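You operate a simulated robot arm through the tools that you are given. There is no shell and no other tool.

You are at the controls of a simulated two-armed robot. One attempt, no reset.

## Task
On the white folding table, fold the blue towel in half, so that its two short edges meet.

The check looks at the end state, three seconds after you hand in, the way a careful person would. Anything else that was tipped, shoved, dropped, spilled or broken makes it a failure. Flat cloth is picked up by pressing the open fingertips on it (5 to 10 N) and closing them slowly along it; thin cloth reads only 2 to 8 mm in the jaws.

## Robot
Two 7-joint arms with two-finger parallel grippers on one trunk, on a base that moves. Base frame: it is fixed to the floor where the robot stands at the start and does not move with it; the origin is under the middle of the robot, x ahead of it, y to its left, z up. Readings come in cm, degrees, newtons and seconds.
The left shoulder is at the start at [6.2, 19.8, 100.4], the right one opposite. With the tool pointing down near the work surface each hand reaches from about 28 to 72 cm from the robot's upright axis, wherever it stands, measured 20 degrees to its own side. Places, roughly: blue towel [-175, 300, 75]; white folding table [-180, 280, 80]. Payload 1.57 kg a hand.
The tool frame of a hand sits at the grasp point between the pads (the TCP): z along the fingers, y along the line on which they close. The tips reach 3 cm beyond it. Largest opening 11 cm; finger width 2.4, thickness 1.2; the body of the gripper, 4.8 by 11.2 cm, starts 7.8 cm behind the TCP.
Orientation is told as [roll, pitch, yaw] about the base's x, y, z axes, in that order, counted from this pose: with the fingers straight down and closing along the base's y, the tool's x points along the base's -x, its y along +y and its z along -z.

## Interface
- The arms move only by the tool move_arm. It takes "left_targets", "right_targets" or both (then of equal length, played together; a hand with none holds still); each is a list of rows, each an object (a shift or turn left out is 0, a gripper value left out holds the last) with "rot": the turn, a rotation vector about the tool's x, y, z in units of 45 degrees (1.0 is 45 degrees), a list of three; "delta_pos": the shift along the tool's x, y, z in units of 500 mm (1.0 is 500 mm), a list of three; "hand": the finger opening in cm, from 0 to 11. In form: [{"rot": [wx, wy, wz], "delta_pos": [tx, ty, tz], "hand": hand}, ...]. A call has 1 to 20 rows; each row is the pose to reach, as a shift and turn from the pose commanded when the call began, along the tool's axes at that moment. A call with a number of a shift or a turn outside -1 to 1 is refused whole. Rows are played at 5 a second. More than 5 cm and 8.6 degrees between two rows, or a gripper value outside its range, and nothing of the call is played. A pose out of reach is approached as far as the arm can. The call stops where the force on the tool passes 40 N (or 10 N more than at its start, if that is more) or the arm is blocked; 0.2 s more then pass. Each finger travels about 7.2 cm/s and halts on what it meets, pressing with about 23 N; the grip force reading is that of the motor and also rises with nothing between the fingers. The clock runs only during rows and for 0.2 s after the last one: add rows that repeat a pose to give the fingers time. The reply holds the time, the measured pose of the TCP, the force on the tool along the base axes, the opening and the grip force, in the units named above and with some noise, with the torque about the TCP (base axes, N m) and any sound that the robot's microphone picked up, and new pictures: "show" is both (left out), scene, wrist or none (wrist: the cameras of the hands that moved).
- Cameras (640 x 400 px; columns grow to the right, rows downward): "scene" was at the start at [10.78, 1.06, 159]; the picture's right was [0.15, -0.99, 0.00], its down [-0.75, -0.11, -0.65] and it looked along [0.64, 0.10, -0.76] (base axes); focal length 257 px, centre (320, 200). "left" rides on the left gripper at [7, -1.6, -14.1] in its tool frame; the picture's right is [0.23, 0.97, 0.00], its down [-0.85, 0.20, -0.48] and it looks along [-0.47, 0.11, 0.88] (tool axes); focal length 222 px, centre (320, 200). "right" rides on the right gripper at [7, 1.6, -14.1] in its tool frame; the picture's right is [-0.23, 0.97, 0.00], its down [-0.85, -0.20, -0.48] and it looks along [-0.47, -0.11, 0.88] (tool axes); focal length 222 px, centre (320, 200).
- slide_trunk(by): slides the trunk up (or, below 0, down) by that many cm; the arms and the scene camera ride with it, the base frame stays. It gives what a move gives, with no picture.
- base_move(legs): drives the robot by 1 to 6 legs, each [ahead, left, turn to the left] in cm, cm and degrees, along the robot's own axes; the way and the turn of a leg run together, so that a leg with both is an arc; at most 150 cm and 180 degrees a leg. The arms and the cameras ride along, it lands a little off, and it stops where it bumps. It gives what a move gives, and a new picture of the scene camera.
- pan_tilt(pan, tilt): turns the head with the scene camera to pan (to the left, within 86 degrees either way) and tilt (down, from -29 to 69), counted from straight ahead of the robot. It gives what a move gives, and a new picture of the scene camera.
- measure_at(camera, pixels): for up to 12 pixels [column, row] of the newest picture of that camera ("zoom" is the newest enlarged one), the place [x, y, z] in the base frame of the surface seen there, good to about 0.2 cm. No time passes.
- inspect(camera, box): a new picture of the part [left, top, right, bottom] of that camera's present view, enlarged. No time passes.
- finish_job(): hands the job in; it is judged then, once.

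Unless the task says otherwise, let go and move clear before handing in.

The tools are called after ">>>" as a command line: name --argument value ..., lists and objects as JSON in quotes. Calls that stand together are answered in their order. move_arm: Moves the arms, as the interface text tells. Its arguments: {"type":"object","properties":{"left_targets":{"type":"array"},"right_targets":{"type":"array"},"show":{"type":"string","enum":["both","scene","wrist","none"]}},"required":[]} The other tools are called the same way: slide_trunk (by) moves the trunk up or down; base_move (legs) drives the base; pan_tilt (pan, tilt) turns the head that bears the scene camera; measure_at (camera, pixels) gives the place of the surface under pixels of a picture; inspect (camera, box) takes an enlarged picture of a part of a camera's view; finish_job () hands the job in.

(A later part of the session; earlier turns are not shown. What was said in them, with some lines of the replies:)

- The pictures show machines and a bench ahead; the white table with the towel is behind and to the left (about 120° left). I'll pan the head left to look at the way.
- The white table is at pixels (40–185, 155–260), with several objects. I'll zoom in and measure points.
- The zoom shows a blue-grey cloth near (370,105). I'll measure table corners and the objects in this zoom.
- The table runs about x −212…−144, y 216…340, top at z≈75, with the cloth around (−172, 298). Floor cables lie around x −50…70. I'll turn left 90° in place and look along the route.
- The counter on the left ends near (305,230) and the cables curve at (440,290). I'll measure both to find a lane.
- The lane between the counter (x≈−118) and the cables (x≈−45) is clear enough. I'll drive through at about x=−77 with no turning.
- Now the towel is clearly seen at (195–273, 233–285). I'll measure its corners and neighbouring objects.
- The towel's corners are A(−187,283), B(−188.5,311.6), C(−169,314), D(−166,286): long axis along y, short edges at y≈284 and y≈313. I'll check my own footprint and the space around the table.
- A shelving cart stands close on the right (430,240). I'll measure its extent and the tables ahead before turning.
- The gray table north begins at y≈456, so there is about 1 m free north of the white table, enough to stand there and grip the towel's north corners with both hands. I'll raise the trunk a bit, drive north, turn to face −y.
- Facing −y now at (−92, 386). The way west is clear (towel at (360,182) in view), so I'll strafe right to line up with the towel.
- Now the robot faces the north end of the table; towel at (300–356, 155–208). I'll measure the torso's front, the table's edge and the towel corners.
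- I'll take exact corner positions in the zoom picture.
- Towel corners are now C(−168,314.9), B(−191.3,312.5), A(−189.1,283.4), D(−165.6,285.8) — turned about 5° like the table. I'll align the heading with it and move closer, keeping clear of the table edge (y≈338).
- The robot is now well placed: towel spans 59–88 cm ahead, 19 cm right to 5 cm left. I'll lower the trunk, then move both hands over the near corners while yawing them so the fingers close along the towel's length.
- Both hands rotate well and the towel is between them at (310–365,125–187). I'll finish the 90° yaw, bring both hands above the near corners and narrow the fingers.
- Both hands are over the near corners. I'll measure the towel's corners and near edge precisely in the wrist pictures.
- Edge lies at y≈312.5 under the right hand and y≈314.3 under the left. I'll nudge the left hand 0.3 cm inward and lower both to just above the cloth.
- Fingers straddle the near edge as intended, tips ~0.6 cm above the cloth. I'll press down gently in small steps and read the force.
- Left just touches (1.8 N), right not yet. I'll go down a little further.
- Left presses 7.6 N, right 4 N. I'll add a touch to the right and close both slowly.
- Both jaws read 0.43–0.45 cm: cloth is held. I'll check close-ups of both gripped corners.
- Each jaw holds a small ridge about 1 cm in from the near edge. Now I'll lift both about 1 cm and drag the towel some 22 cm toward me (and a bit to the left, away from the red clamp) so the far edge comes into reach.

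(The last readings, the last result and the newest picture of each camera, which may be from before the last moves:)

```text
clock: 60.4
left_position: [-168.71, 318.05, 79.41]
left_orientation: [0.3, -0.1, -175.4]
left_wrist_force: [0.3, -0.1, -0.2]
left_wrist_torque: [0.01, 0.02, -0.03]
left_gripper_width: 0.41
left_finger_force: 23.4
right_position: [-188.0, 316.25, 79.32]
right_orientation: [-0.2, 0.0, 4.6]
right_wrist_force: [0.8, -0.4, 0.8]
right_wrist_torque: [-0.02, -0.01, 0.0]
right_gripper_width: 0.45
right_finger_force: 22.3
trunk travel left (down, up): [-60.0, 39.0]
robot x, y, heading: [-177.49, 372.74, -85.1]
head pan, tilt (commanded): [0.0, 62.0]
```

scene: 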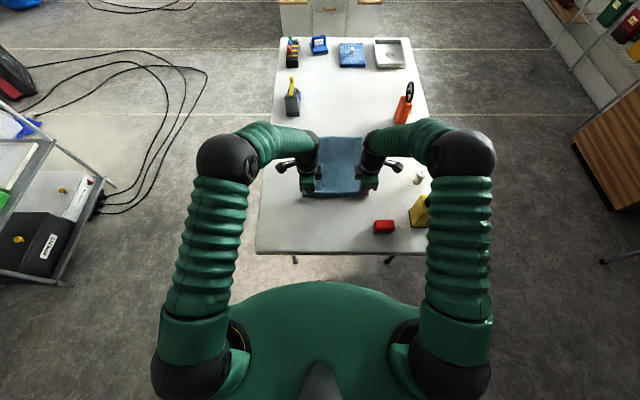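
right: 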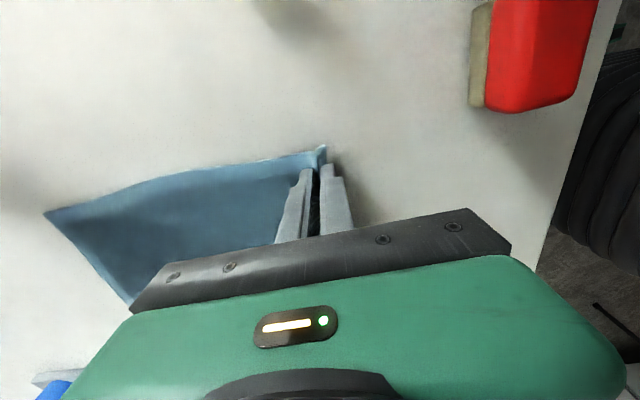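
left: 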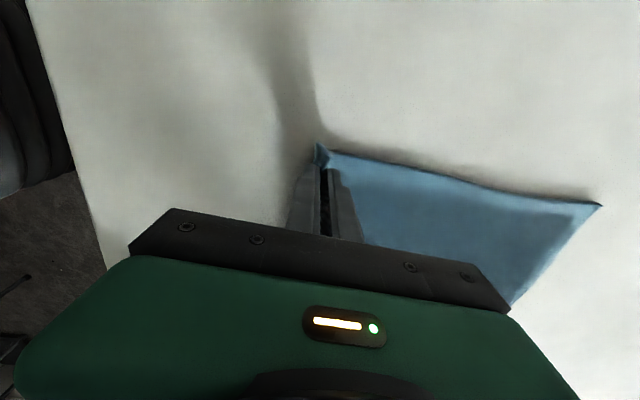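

The towel slides along well. Before pulling further I'll check how high the right arm passes over the yellow bottle.

>>> measure_at --camera "scene" --pixels '[[465, 155], [450, 200], [450, 240], [440, 300], [405, 140], [418, 205], [380, 228], [430, 145]]'

>>> inspect --camera "scene" --box '[360, 120, 520, 240]'

```text
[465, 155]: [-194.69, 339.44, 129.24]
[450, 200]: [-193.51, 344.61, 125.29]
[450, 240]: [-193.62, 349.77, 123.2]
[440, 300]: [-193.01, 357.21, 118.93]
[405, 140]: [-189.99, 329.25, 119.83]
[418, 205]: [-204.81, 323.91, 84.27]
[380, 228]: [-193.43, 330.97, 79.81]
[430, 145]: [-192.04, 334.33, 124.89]
```

```text
3.33 times, centred on (440, 180) of scene
```

zoom: 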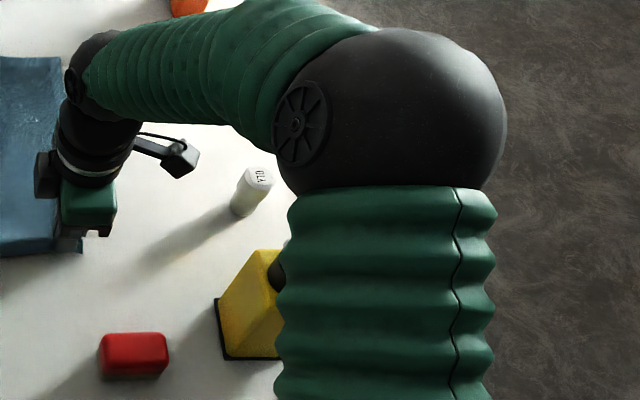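

The arm passes ~20 cm above the bottle. The red clamp is nearer to the towel's path, so I'll measure its edges.

>>> measure_at --camera "zoom" --pixels '[[102, 350], [104, 375], [165, 370], [130, 340], [96, 380], [216, 352]]'

>>> measure_at --camera "right" --pixels '[[475, 60], [472, 100], [520, 105], [323, 152], [46, 213], [130, 305]]'

```text
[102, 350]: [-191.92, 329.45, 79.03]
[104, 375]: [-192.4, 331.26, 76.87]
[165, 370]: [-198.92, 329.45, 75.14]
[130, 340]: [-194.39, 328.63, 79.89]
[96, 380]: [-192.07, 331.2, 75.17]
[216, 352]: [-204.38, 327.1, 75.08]
```

```text
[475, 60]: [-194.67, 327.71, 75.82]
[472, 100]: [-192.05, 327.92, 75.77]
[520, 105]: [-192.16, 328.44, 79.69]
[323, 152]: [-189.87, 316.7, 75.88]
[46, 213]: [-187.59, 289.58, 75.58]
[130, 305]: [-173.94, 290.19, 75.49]
```

Clamp's east side is at x≈−192; I'll continue the drag 18 cm toward me with 7 cm to the left, keeping >4 cm clearance.

>>> move_arm --left_targets '[{"delta_pos": [0.02, -0.03, 0]}, {"delta_pos": [0.04, -0.065, 0]}, {"delta_pos": [0.06, -0.1, 0]}, {"delta_pos": [0.08, -0.14, 0]}, {"delta_pos": [0.1, -0.18, 0]}, {"delta_pos": [0.11, -0.22, 0]}, {"delta_pos": [0.12, -0.26, 0]}, {"delta_pos": [0.13, -0.3, 0]}, {"delta_pos": [0.14, -0.335, 0]}, {"delta_pos": [0.14, -0.36, 0]}, {"delta_pos": [0.14, -0.36, 0]}]' --right_targets '[{"delta_pos": [-0.02, 0.03, 0]}, {"delta_pos": [-0.04, 0.065, 0]}, {"delta_pos": [-0.06, 0.1, 0]}, {"delta_pos": [-0.08, 0.14, 0]}, {"delta_pos": [-0.1, 0.18, 0]}, {"delta_pos": [-0.11, 0.22, 0]}, {"delta_pos": [-0.12, 0.26, 0]}, {"delta_pos": [-0.13, 0.3, 0]}, {"delta_pos": [-0.14, 0.335, 0]}, {"delta_pos": [-0.14, 0.36, 0]}, {"delta_pos": [-0.14, 0.36, 0]}]' --show "both"

```text
clock: 62.8
left_position: [-163.14, 336.48, 79.41]
left_orientation: [0.2, 0.0, -175.4]
left_wrist_force: [-0.4, 0.6, -0.2]
left_wrist_torque: [0.0, 0.01, 0.01]
left_gripper_width: 0.41
left_finger_force: 23.0
right_position: [-182.59, 334.89, 79.22]
right_orientation: [-0.2, 0.1, 4.6]
right_wrist_force: [0.5, 1.0, 0.3]
right_wrist_torque: [0.01, -0.01, 0.02]
right_gripper_width: 0.43
right_finger_force: 22.8
trunk travel left (down, up): [-60.0, 39.0]
robot x, y, heading: [-177.1, 373.06, -85.2]
head pan, tilt (commanded): [0.0, 62.0]
```

scene: 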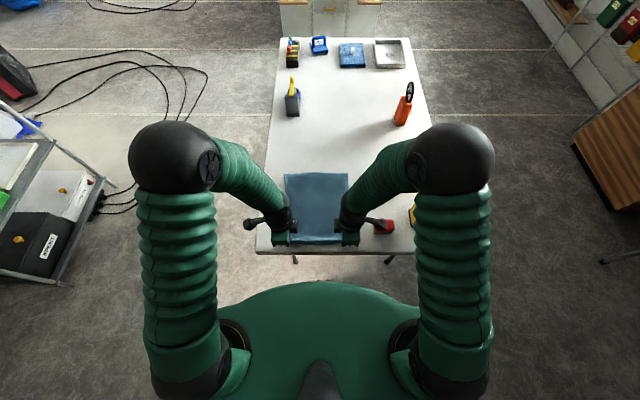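
right: 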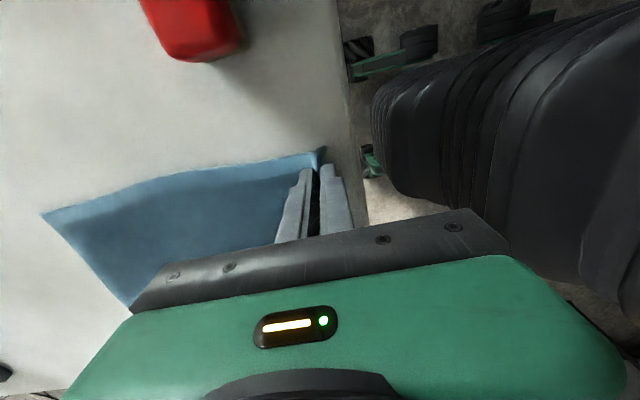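
left: 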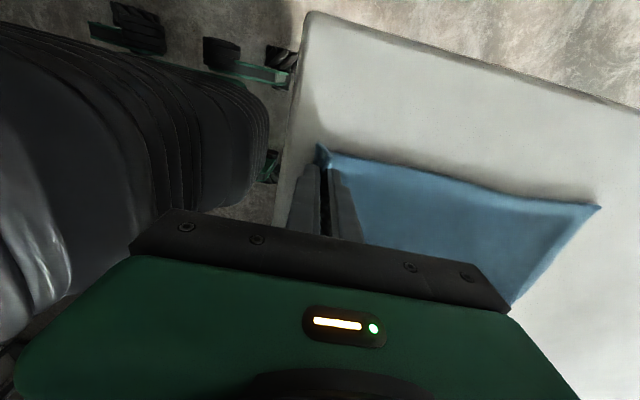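

The towel followed cleanly. Now I'll measure its far edge and corners for the fold.

>>> inspect --camera "scene" --box '[250, 150, 410, 270]'

>>> measure_at --camera "right" --pixels '[[44, 214], [128, 303], [323, 152], [180, 180]]'

>>> measure_at --camera "left" --pixels '[[598, 206], [515, 300], [318, 148], [450, 177]]'

```text
3.33 times, centred on (330, 210) of scene
```

zoom: 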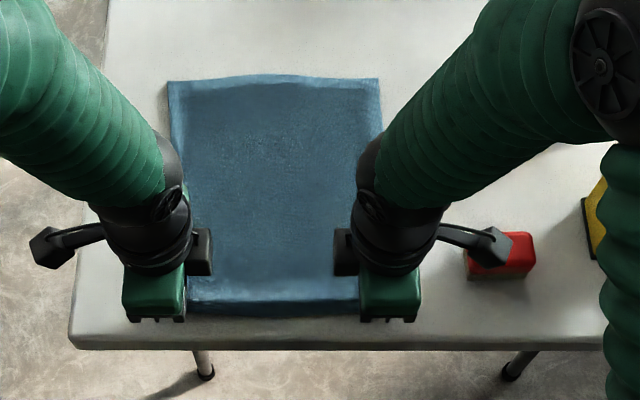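

```text
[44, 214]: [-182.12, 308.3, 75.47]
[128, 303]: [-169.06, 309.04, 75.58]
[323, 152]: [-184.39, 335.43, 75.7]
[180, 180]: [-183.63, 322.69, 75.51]
```

```text
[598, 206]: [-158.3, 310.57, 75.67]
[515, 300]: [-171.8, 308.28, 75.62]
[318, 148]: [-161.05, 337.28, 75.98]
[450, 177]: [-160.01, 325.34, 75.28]
```

Far corners are at A'(−182.1,308.3) and D'(−158.3,310.6), 26 cm beyond the grips. I'll start the fold: raise both corners on an arc to above the fold line.

>>> move_arm --left_targets '[{"delta_pos": [0.001, 0.0074, -0.0184]}, {"delta_pos": [0.002, 0.0178, -0.0538]}, {"delta_pos": [0.003, 0.0346, -0.087]}, {"delta_pos": [0.004, 0.0574, -0.117]}, {"delta_pos": [0.005, 0.0854, -0.1428]}, {"delta_pos": [0.006, 0.118, -0.1638]}, {"delta_pos": [0.006, 0.154, -0.1794]}, {"delta_pos": [0.007, 0.1924, -0.1888]}, {"delta_pos": [0.007, 0.232, -0.192]}, {"delta_pos": [0.007, 0.232, -0.192]}]' --right_targets '[{"delta_pos": [0.001, -0.0074, -0.0184]}, {"delta_pos": [0.001, -0.0178, -0.0538]}, {"delta_pos": [0.001, -0.0346, -0.087]}, {"delta_pos": [0.001, -0.0574, -0.117]}, {"delta_pos": [0.001, -0.0854, -0.1428]}, {"delta_pos": [0.001, -0.118, -0.1638]}, {"delta_pos": [0.001, -0.154, -0.1794]}, {"delta_pos": [0.001, -0.1924, -0.1888]}, {"delta_pos": [0.001, -0.232, -0.192]}, {"delta_pos": [0.001, -0.232, -0.192]}]' --show "both"

```text
clock: 65.0
left_position: [-161.94, 325.11, 89.04]
left_orientation: [0.3, 0.0, -175.3]
left_wrist_force: [-3.2, -0.5, -0.6]
left_wrist_torque: [-0.03, 0.12, 0.01]
left_gripper_width: 0.41
left_finger_force: 22.9
right_position: [-181.52, 323.18, 88.94]
right_orientation: [-0.3, 0.1, 4.7]
right_wrist_force: [2.9, -0.1, 0.1]
right_wrist_torque: [-0.02, -0.1, 0.02]
right_gripper_width: 0.43
right_finger_force: 23.3
trunk travel left (down, up): [-60.0, 39.0]
robot x, y, heading: [-177.0, 373.05, -85.2]
head pan, tilt (commanded): [0.0, 62.0]
```

scene: 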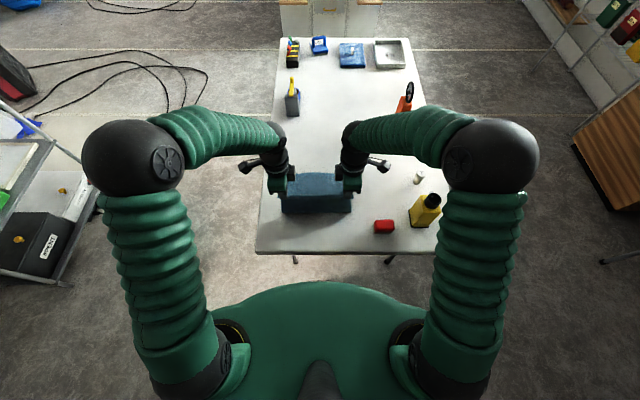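
right: 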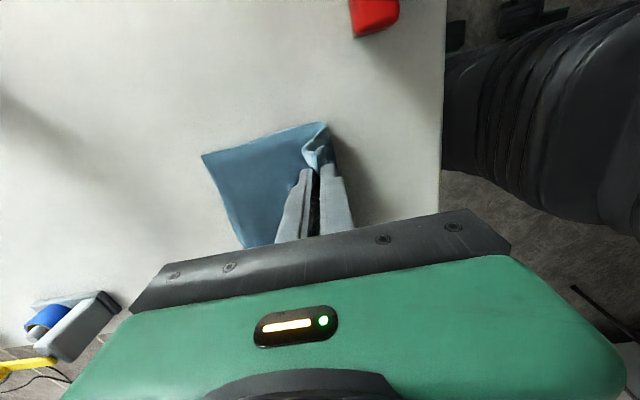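
left: 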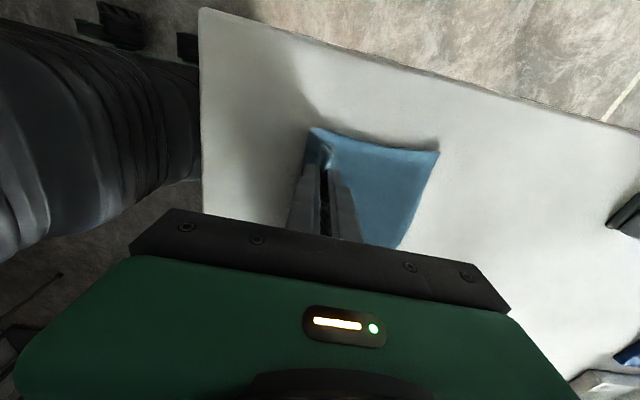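

The sheet now hangs over the fold line, held at both corners (slight 3 N lateral pull). I'll check that the far edge stayed and look closer.

>>> measure_at --camera "right" --pixels '[[204, 156], [240, 243], [325, 126]]'

>>> measure_at --camera "left" --pixels '[[437, 153], [402, 245], [312, 131]]'

>>> inspect --camera "scene" --box '[250, 140, 410, 260]'

```text
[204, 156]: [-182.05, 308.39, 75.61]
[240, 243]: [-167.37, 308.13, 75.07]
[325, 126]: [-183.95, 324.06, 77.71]
```

```text
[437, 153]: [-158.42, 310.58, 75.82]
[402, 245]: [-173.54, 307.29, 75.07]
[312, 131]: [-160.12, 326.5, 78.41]
```

```text
3.33 times, centred on (330, 200) of scene
```

zoom: 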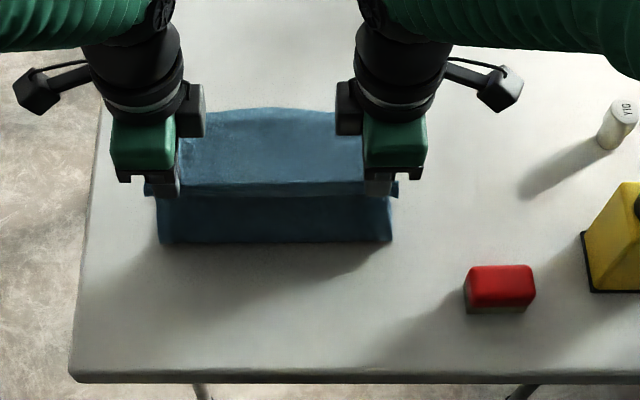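

The far edge has not moved and the sheet hangs evenly. I'll complete the arc, lowering the corners to about 2 cm over the far edge.

>>> move_arm --left_targets '[{"delta_pos": [-0.001, 0.0396, 0.0032]}, {"delta_pos": [-0.001, 0.078, 0.0126]}, {"delta_pos": [-0.001, 0.114, 0.0282]}, {"delta_pos": [-0.001, 0.1466, 0.0492]}, {"delta_pos": [-0.001, 0.1746, 0.075]}, {"delta_pos": [-0.001, 0.1974, 0.105]}, {"delta_pos": [-0.001, 0.2142, 0.138]}, {"delta_pos": [-0.001, 0.22, 0.156]}, {"delta_pos": [-0.001, 0.224, 0.166]}, {"delta_pos": [-0.001, 0.224, 0.166]}, {"delta_pos": [-0.001, 0.224, 0.166]}]' --right_targets '[{"delta_pos": [-0.003, -0.0396, 0.0032]}, {"delta_pos": [-0.006, -0.078, 0.0126]}, {"delta_pos": [-0.007, -0.114, 0.0282]}, {"delta_pos": [-0.007, -0.1466, 0.0492]}, {"delta_pos": [-0.007, -0.1746, 0.075]}, {"delta_pos": [-0.007, -0.1974, 0.105]}, {"delta_pos": [-0.007, -0.2142, 0.138]}, {"delta_pos": [-0.007, -0.22, 0.156]}, {"delta_pos": [-0.007, -0.224, 0.166]}, {"delta_pos": [-0.007, -0.224, 0.166]}, {"delta_pos": [-0.007, -0.224, 0.166]}]' --show "both"

```text
clock: 67.4
left_position: [-161.0, 313.87, 80.77]
left_orientation: [0.2, 0.0, -175.4]
left_wrist_force: [-0.7, 0.2, -0.3]
left_wrist_torque: [0.01, 0.03, 0.0]
left_gripper_width: 0.43
left_finger_force: 23.0
right_position: [-180.43, 312.07, 80.71]
right_orientation: [-0.2, -0.1, 4.7]
right_wrist_force: [1.2, -0.4, -0.8]
right_wrist_torque: [-0.01, -0.03, 0.02]
right_gripper_width: 0.44
right_finger_force: 23.3
trunk travel left (down, up): [-60.0, 39.0]
robot x, y, heading: [-176.87, 372.81, -85.3]
head pan, tilt (commanded): [0.0, 62.0]
```

scene: 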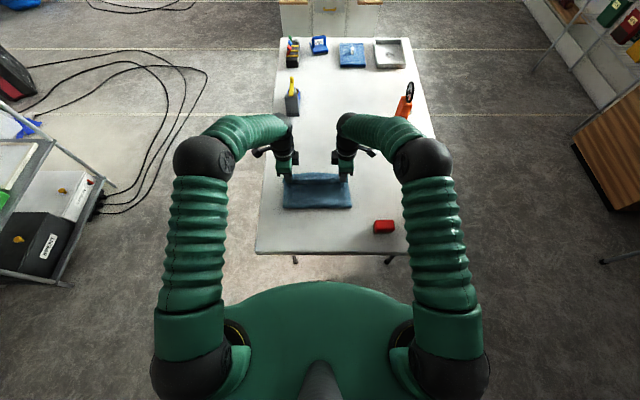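
right: 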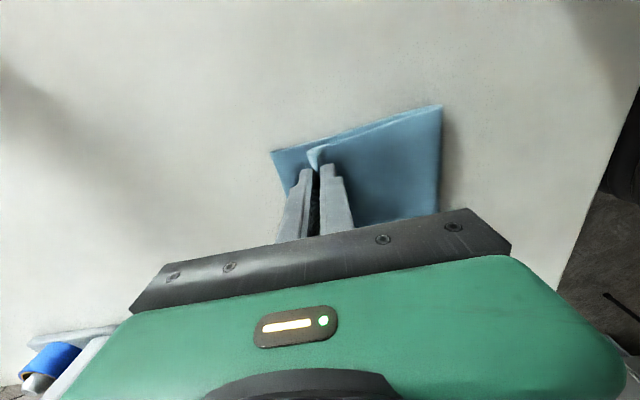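
left: 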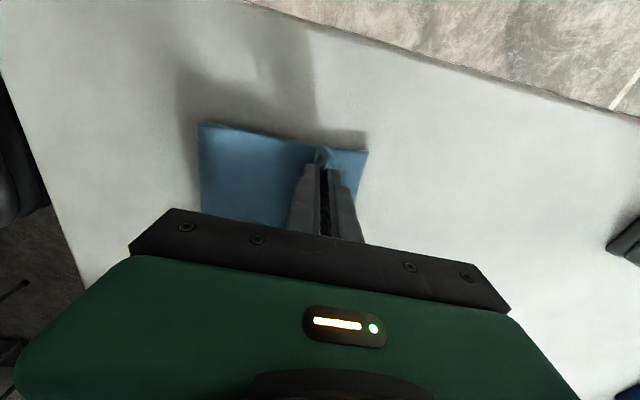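

>>> inspect --camera "right" --box '[250, 80, 470, 240]'

>>> inspect --camera "left" --box '[180, 90, 400, 250]'

>>> inspect --camera "scene" --box '[250, 140, 410, 260]'

```text
2.50 times, centred on (360, 160) of right
```

zoom: 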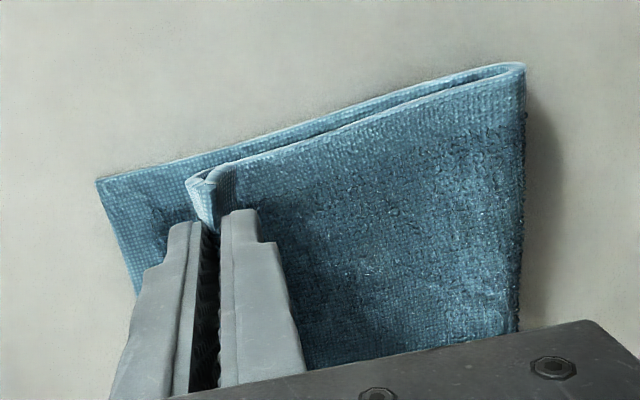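

```text
2.50 times, centred on (290, 170) of left
```

zoom: 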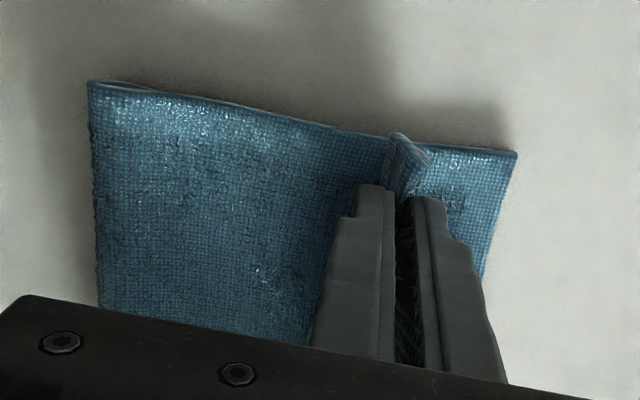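

```text
3.33 times, centred on (330, 200) of scene
```

zoom: 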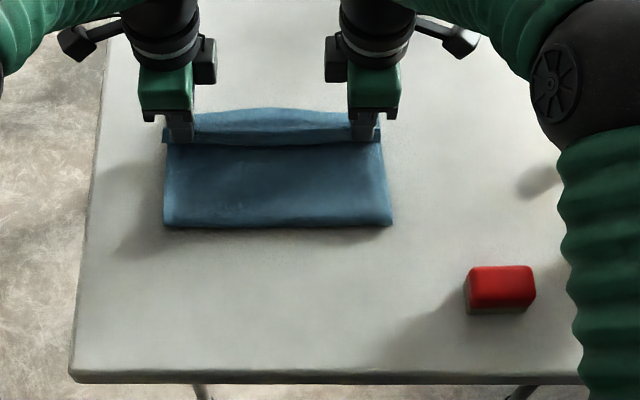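

The short edge stands right above the far edge (scene zoom rows 110–140), with a small ridge in each jaw. I'll release by opening, then rise straight up.

>>> move_arm --left_targets '[{"delta_pos": [0, 0, 0], "hand": 6}, {"delta_pos": [0, 0, 0], "hand": 6}, {"delta_pos": [0, 0, 0], "hand": 6}, {"delta_pos": [0, 0, -0.03], "hand": 6}, {"delta_pos": [0, 0, -0.08], "hand": 6}, {"delta_pos": [0, 0, -0.14], "hand": 6}, {"delta_pos": [0, 0, -0.2], "hand": 6}, {"delta_pos": [0, 0, -0.2], "hand": 6}]' --right_targets '[{"delta_pos": [0, 0, 0], "hand": 6}, {"delta_pos": [0, 0, 0], "hand": 6}, {"delta_pos": [0, 0, 0], "hand": 6}, {"delta_pos": [0, 0, -0.03], "hand": 6}, {"delta_pos": [0, 0, -0.08], "hand": 6}, {"delta_pos": [0, 0, -0.14], "hand": 6}, {"delta_pos": [0, 0, -0.2], "hand": 6}, {"delta_pos": [0, 0, -0.2], "hand": 6}]' --show "both"

```text
clock: 69.2
left_position: [-161.05, 313.82, 90.66]
left_orientation: [0.1, 0.0, -175.3]
left_wrist_force: [-0.5, -0.6, -0.6]
left_wrist_torque: [0.01, 0.0, -0.01]
left_gripper_width: 6.0
left_finger_force: 0.0
right_position: [-180.34, 311.88, 90.69]
right_orientation: [-0.1, 0.0, 4.7]
right_wrist_force: [0.3, 0.6, 1.1]
right_wrist_torque: [0.03, 0.0, 0.0]
right_gripper_width: 5.97
right_finger_force: 0.1
trunk travel left (down, up): [-60.0, 39.0]
robot x, y, heading: [-177.45, 372.88, -85.5]
head pan, tilt (commanded): [0.0, 62.0]
```

scene: 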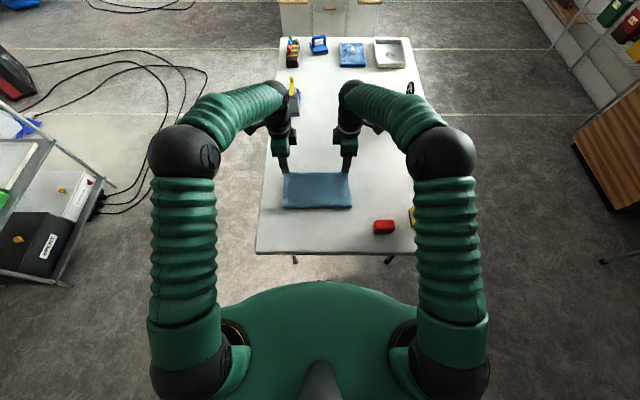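
right: 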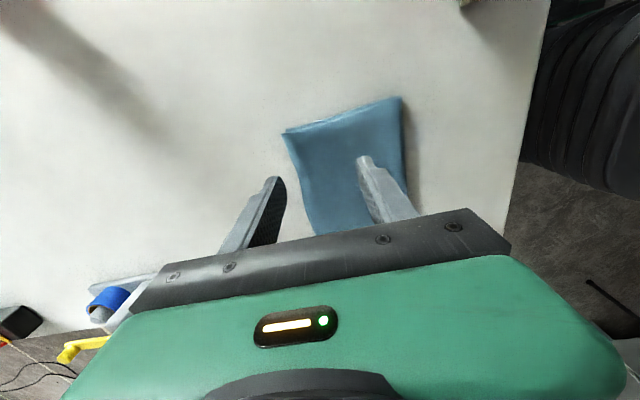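
left: 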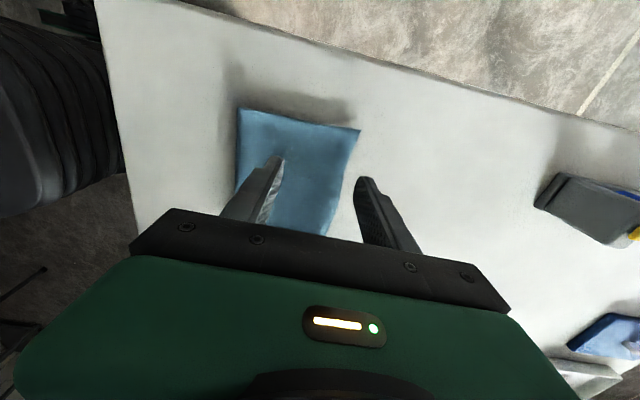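

The released edge sprang flat and lies on the far edge. I'll look at close-ups of how well the edges meet.

>>> inspect --camera "right" --box '[260, 80, 440, 240]'

>>> inspect --camera "left" --box '[210, 90, 390, 250]'

>>> inspect --camera "scene" --box '[260, 150, 380, 230]'

```text
2.50 times, centred on (350, 160) of right
```

zoom: 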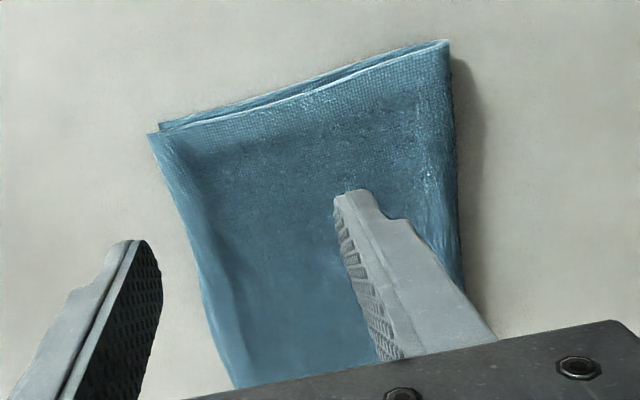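

```text
2.50 times, centred on (300, 170) of left
```

zoom: 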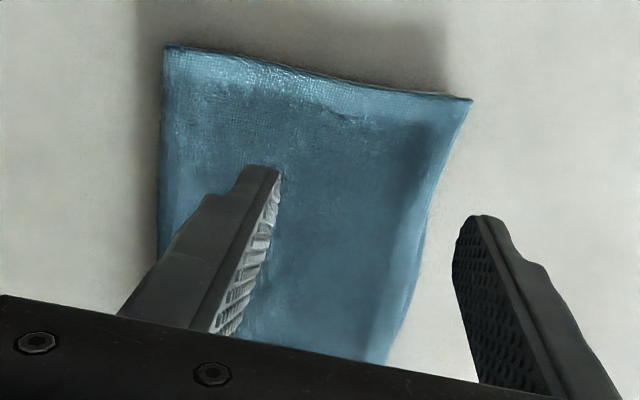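

```text
5.00 times, centred on (320, 190) of scene
```

zoom: 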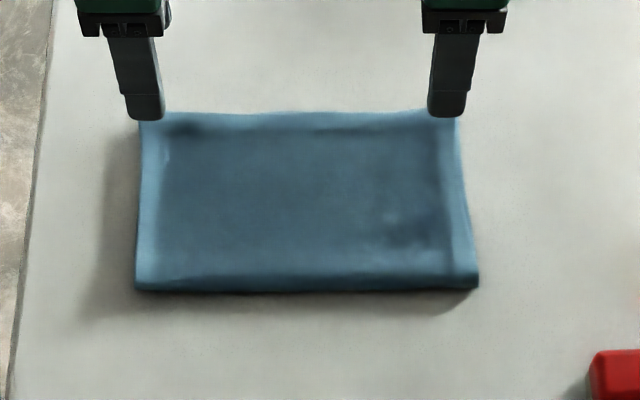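

The edges meet almost exactly (scene zoom, row 112). I'll raise the hands and pull them back to see the whole towel.

>>> move_arm --left_targets '[{"delta_pos": [0, 0, -0.06]}, {"delta_pos": [0, 0, -0.14]}, {"delta_pos": [0.04, 0, -0.22]}, {"delta_pos": [0.1, -0.06, -0.26]}, {"delta_pos": [0.16, -0.13, -0.28]}, {"delta_pos": [0.22, -0.2, -0.3]}, {"delta_pos": [0.22, -0.2, -0.3]}]' --right_targets '[{"delta_pos": [0, 0, -0.06]}, {"delta_pos": [0, 0, -0.14]}, {"delta_pos": [0.04, 0, -0.22]}, {"delta_pos": [0.1, 0.06, -0.26]}, {"delta_pos": [0.16, 0.13, -0.28]}, {"delta_pos": [0.22, 0.2, -0.3]}, {"delta_pos": [0.22, 0.2, -0.3]}]' --show "both"

```text
clock: 70.8
left_position: [-150.66, 324.56, 105.63]
left_orientation: [0.2, -0.1, -175.3]
left_wrist_force: [-0.3, -0.3, 0.4]
left_wrist_torque: [0.01, 0.02, 0.04]
left_gripper_width: 5.99
left_finger_force: 0.1
right_position: [-192.05, 321.3, 105.46]
right_orientation: [-0.1, 0.1, 4.7]
right_wrist_force: [-0.3, -0.7, -1.5]
right_wrist_torque: [0.0, 0.0, 0.04]
right_gripper_width: 5.99
right_finger_force: 0.1
trunk travel left (down, up): [-60.0, 39.0]
robot x, y, heading: [-177.04, 373.05, -85.5]
head pan, tilt (commanded): [0.0, 62.0]
```

scene: 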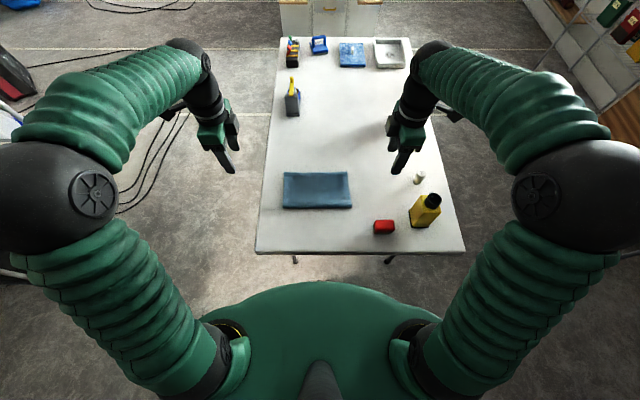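
right: 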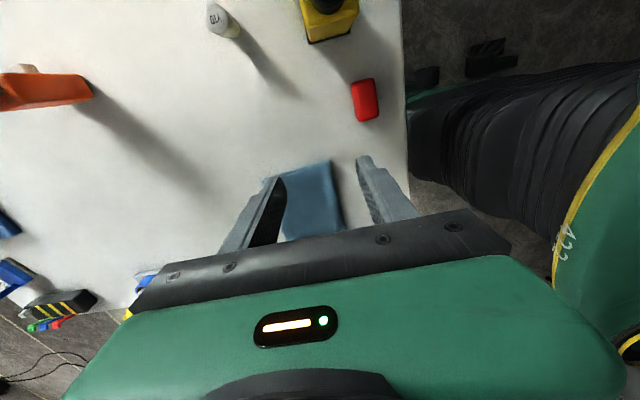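
left: 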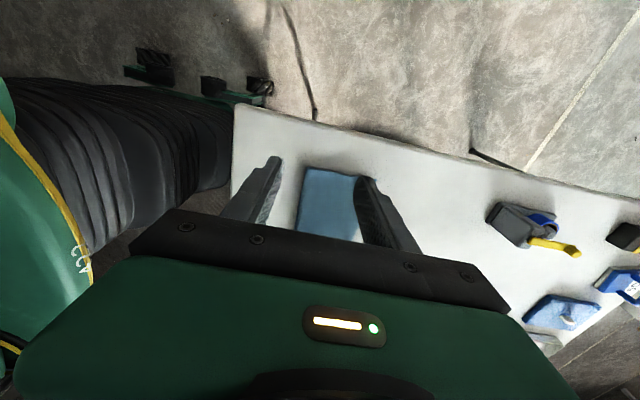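

>>> inspect --camera "scene" --box '[270, 160, 370, 220]'

>>> inspect --camera "scene" --box '[240, 20, 480, 260]'

>>> measure_at --camera "scene" --pixels '[[285, 174], [316, 173], [347, 173], [284, 206], [318, 208], [350, 205], [318, 200], [318, 190], [318, 180], [290, 190], [345, 190], [318, 204]]'

```text
6.40 times, centred on (320, 190) of scene
```

zoom: 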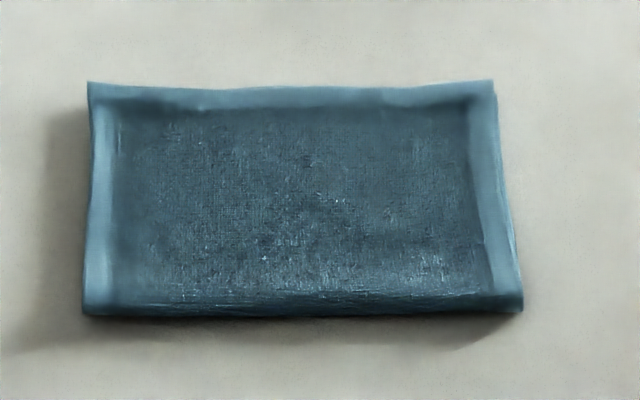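

```text
1.67 times, centred on (360, 140) of scene
```

zoom: 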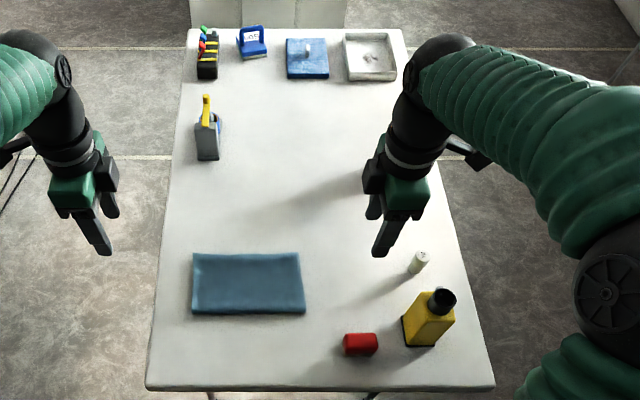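

```text
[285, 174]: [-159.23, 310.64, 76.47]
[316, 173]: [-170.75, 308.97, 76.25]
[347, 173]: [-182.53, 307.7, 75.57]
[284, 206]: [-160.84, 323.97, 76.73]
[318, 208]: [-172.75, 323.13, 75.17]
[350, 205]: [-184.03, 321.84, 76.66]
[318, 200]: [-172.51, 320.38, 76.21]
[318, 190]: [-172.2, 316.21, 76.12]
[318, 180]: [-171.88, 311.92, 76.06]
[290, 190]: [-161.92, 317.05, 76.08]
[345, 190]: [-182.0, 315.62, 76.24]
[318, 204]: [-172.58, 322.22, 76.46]
```

The towel lies folded flat (top z≈76.1, fold at y≈323), with the top short edge over the far edge within about 0.5 cm (measured y 307.7/309.0/310.6 against 308.3/309.4/310.5). All other objects stand untouched and both hands are open and 25 cm clear, so I hand in.

>>> finish_job

```text
The job is handed in.
```

The blue towel is folded in half on the white folding table, and I've handed the job in. The short edges meet to within about 0.5 cm by my last measurements, and the fold lies flat.

To bring the far edge within reach, I first dragged the towel about 24 cm toward the table's north end and a few centimetres east. It is therefore no longer in its original spot on the table.

In the last pictures, nothing else on the table had moved or tipped. Both hands are open and held about 25 cm above the table.
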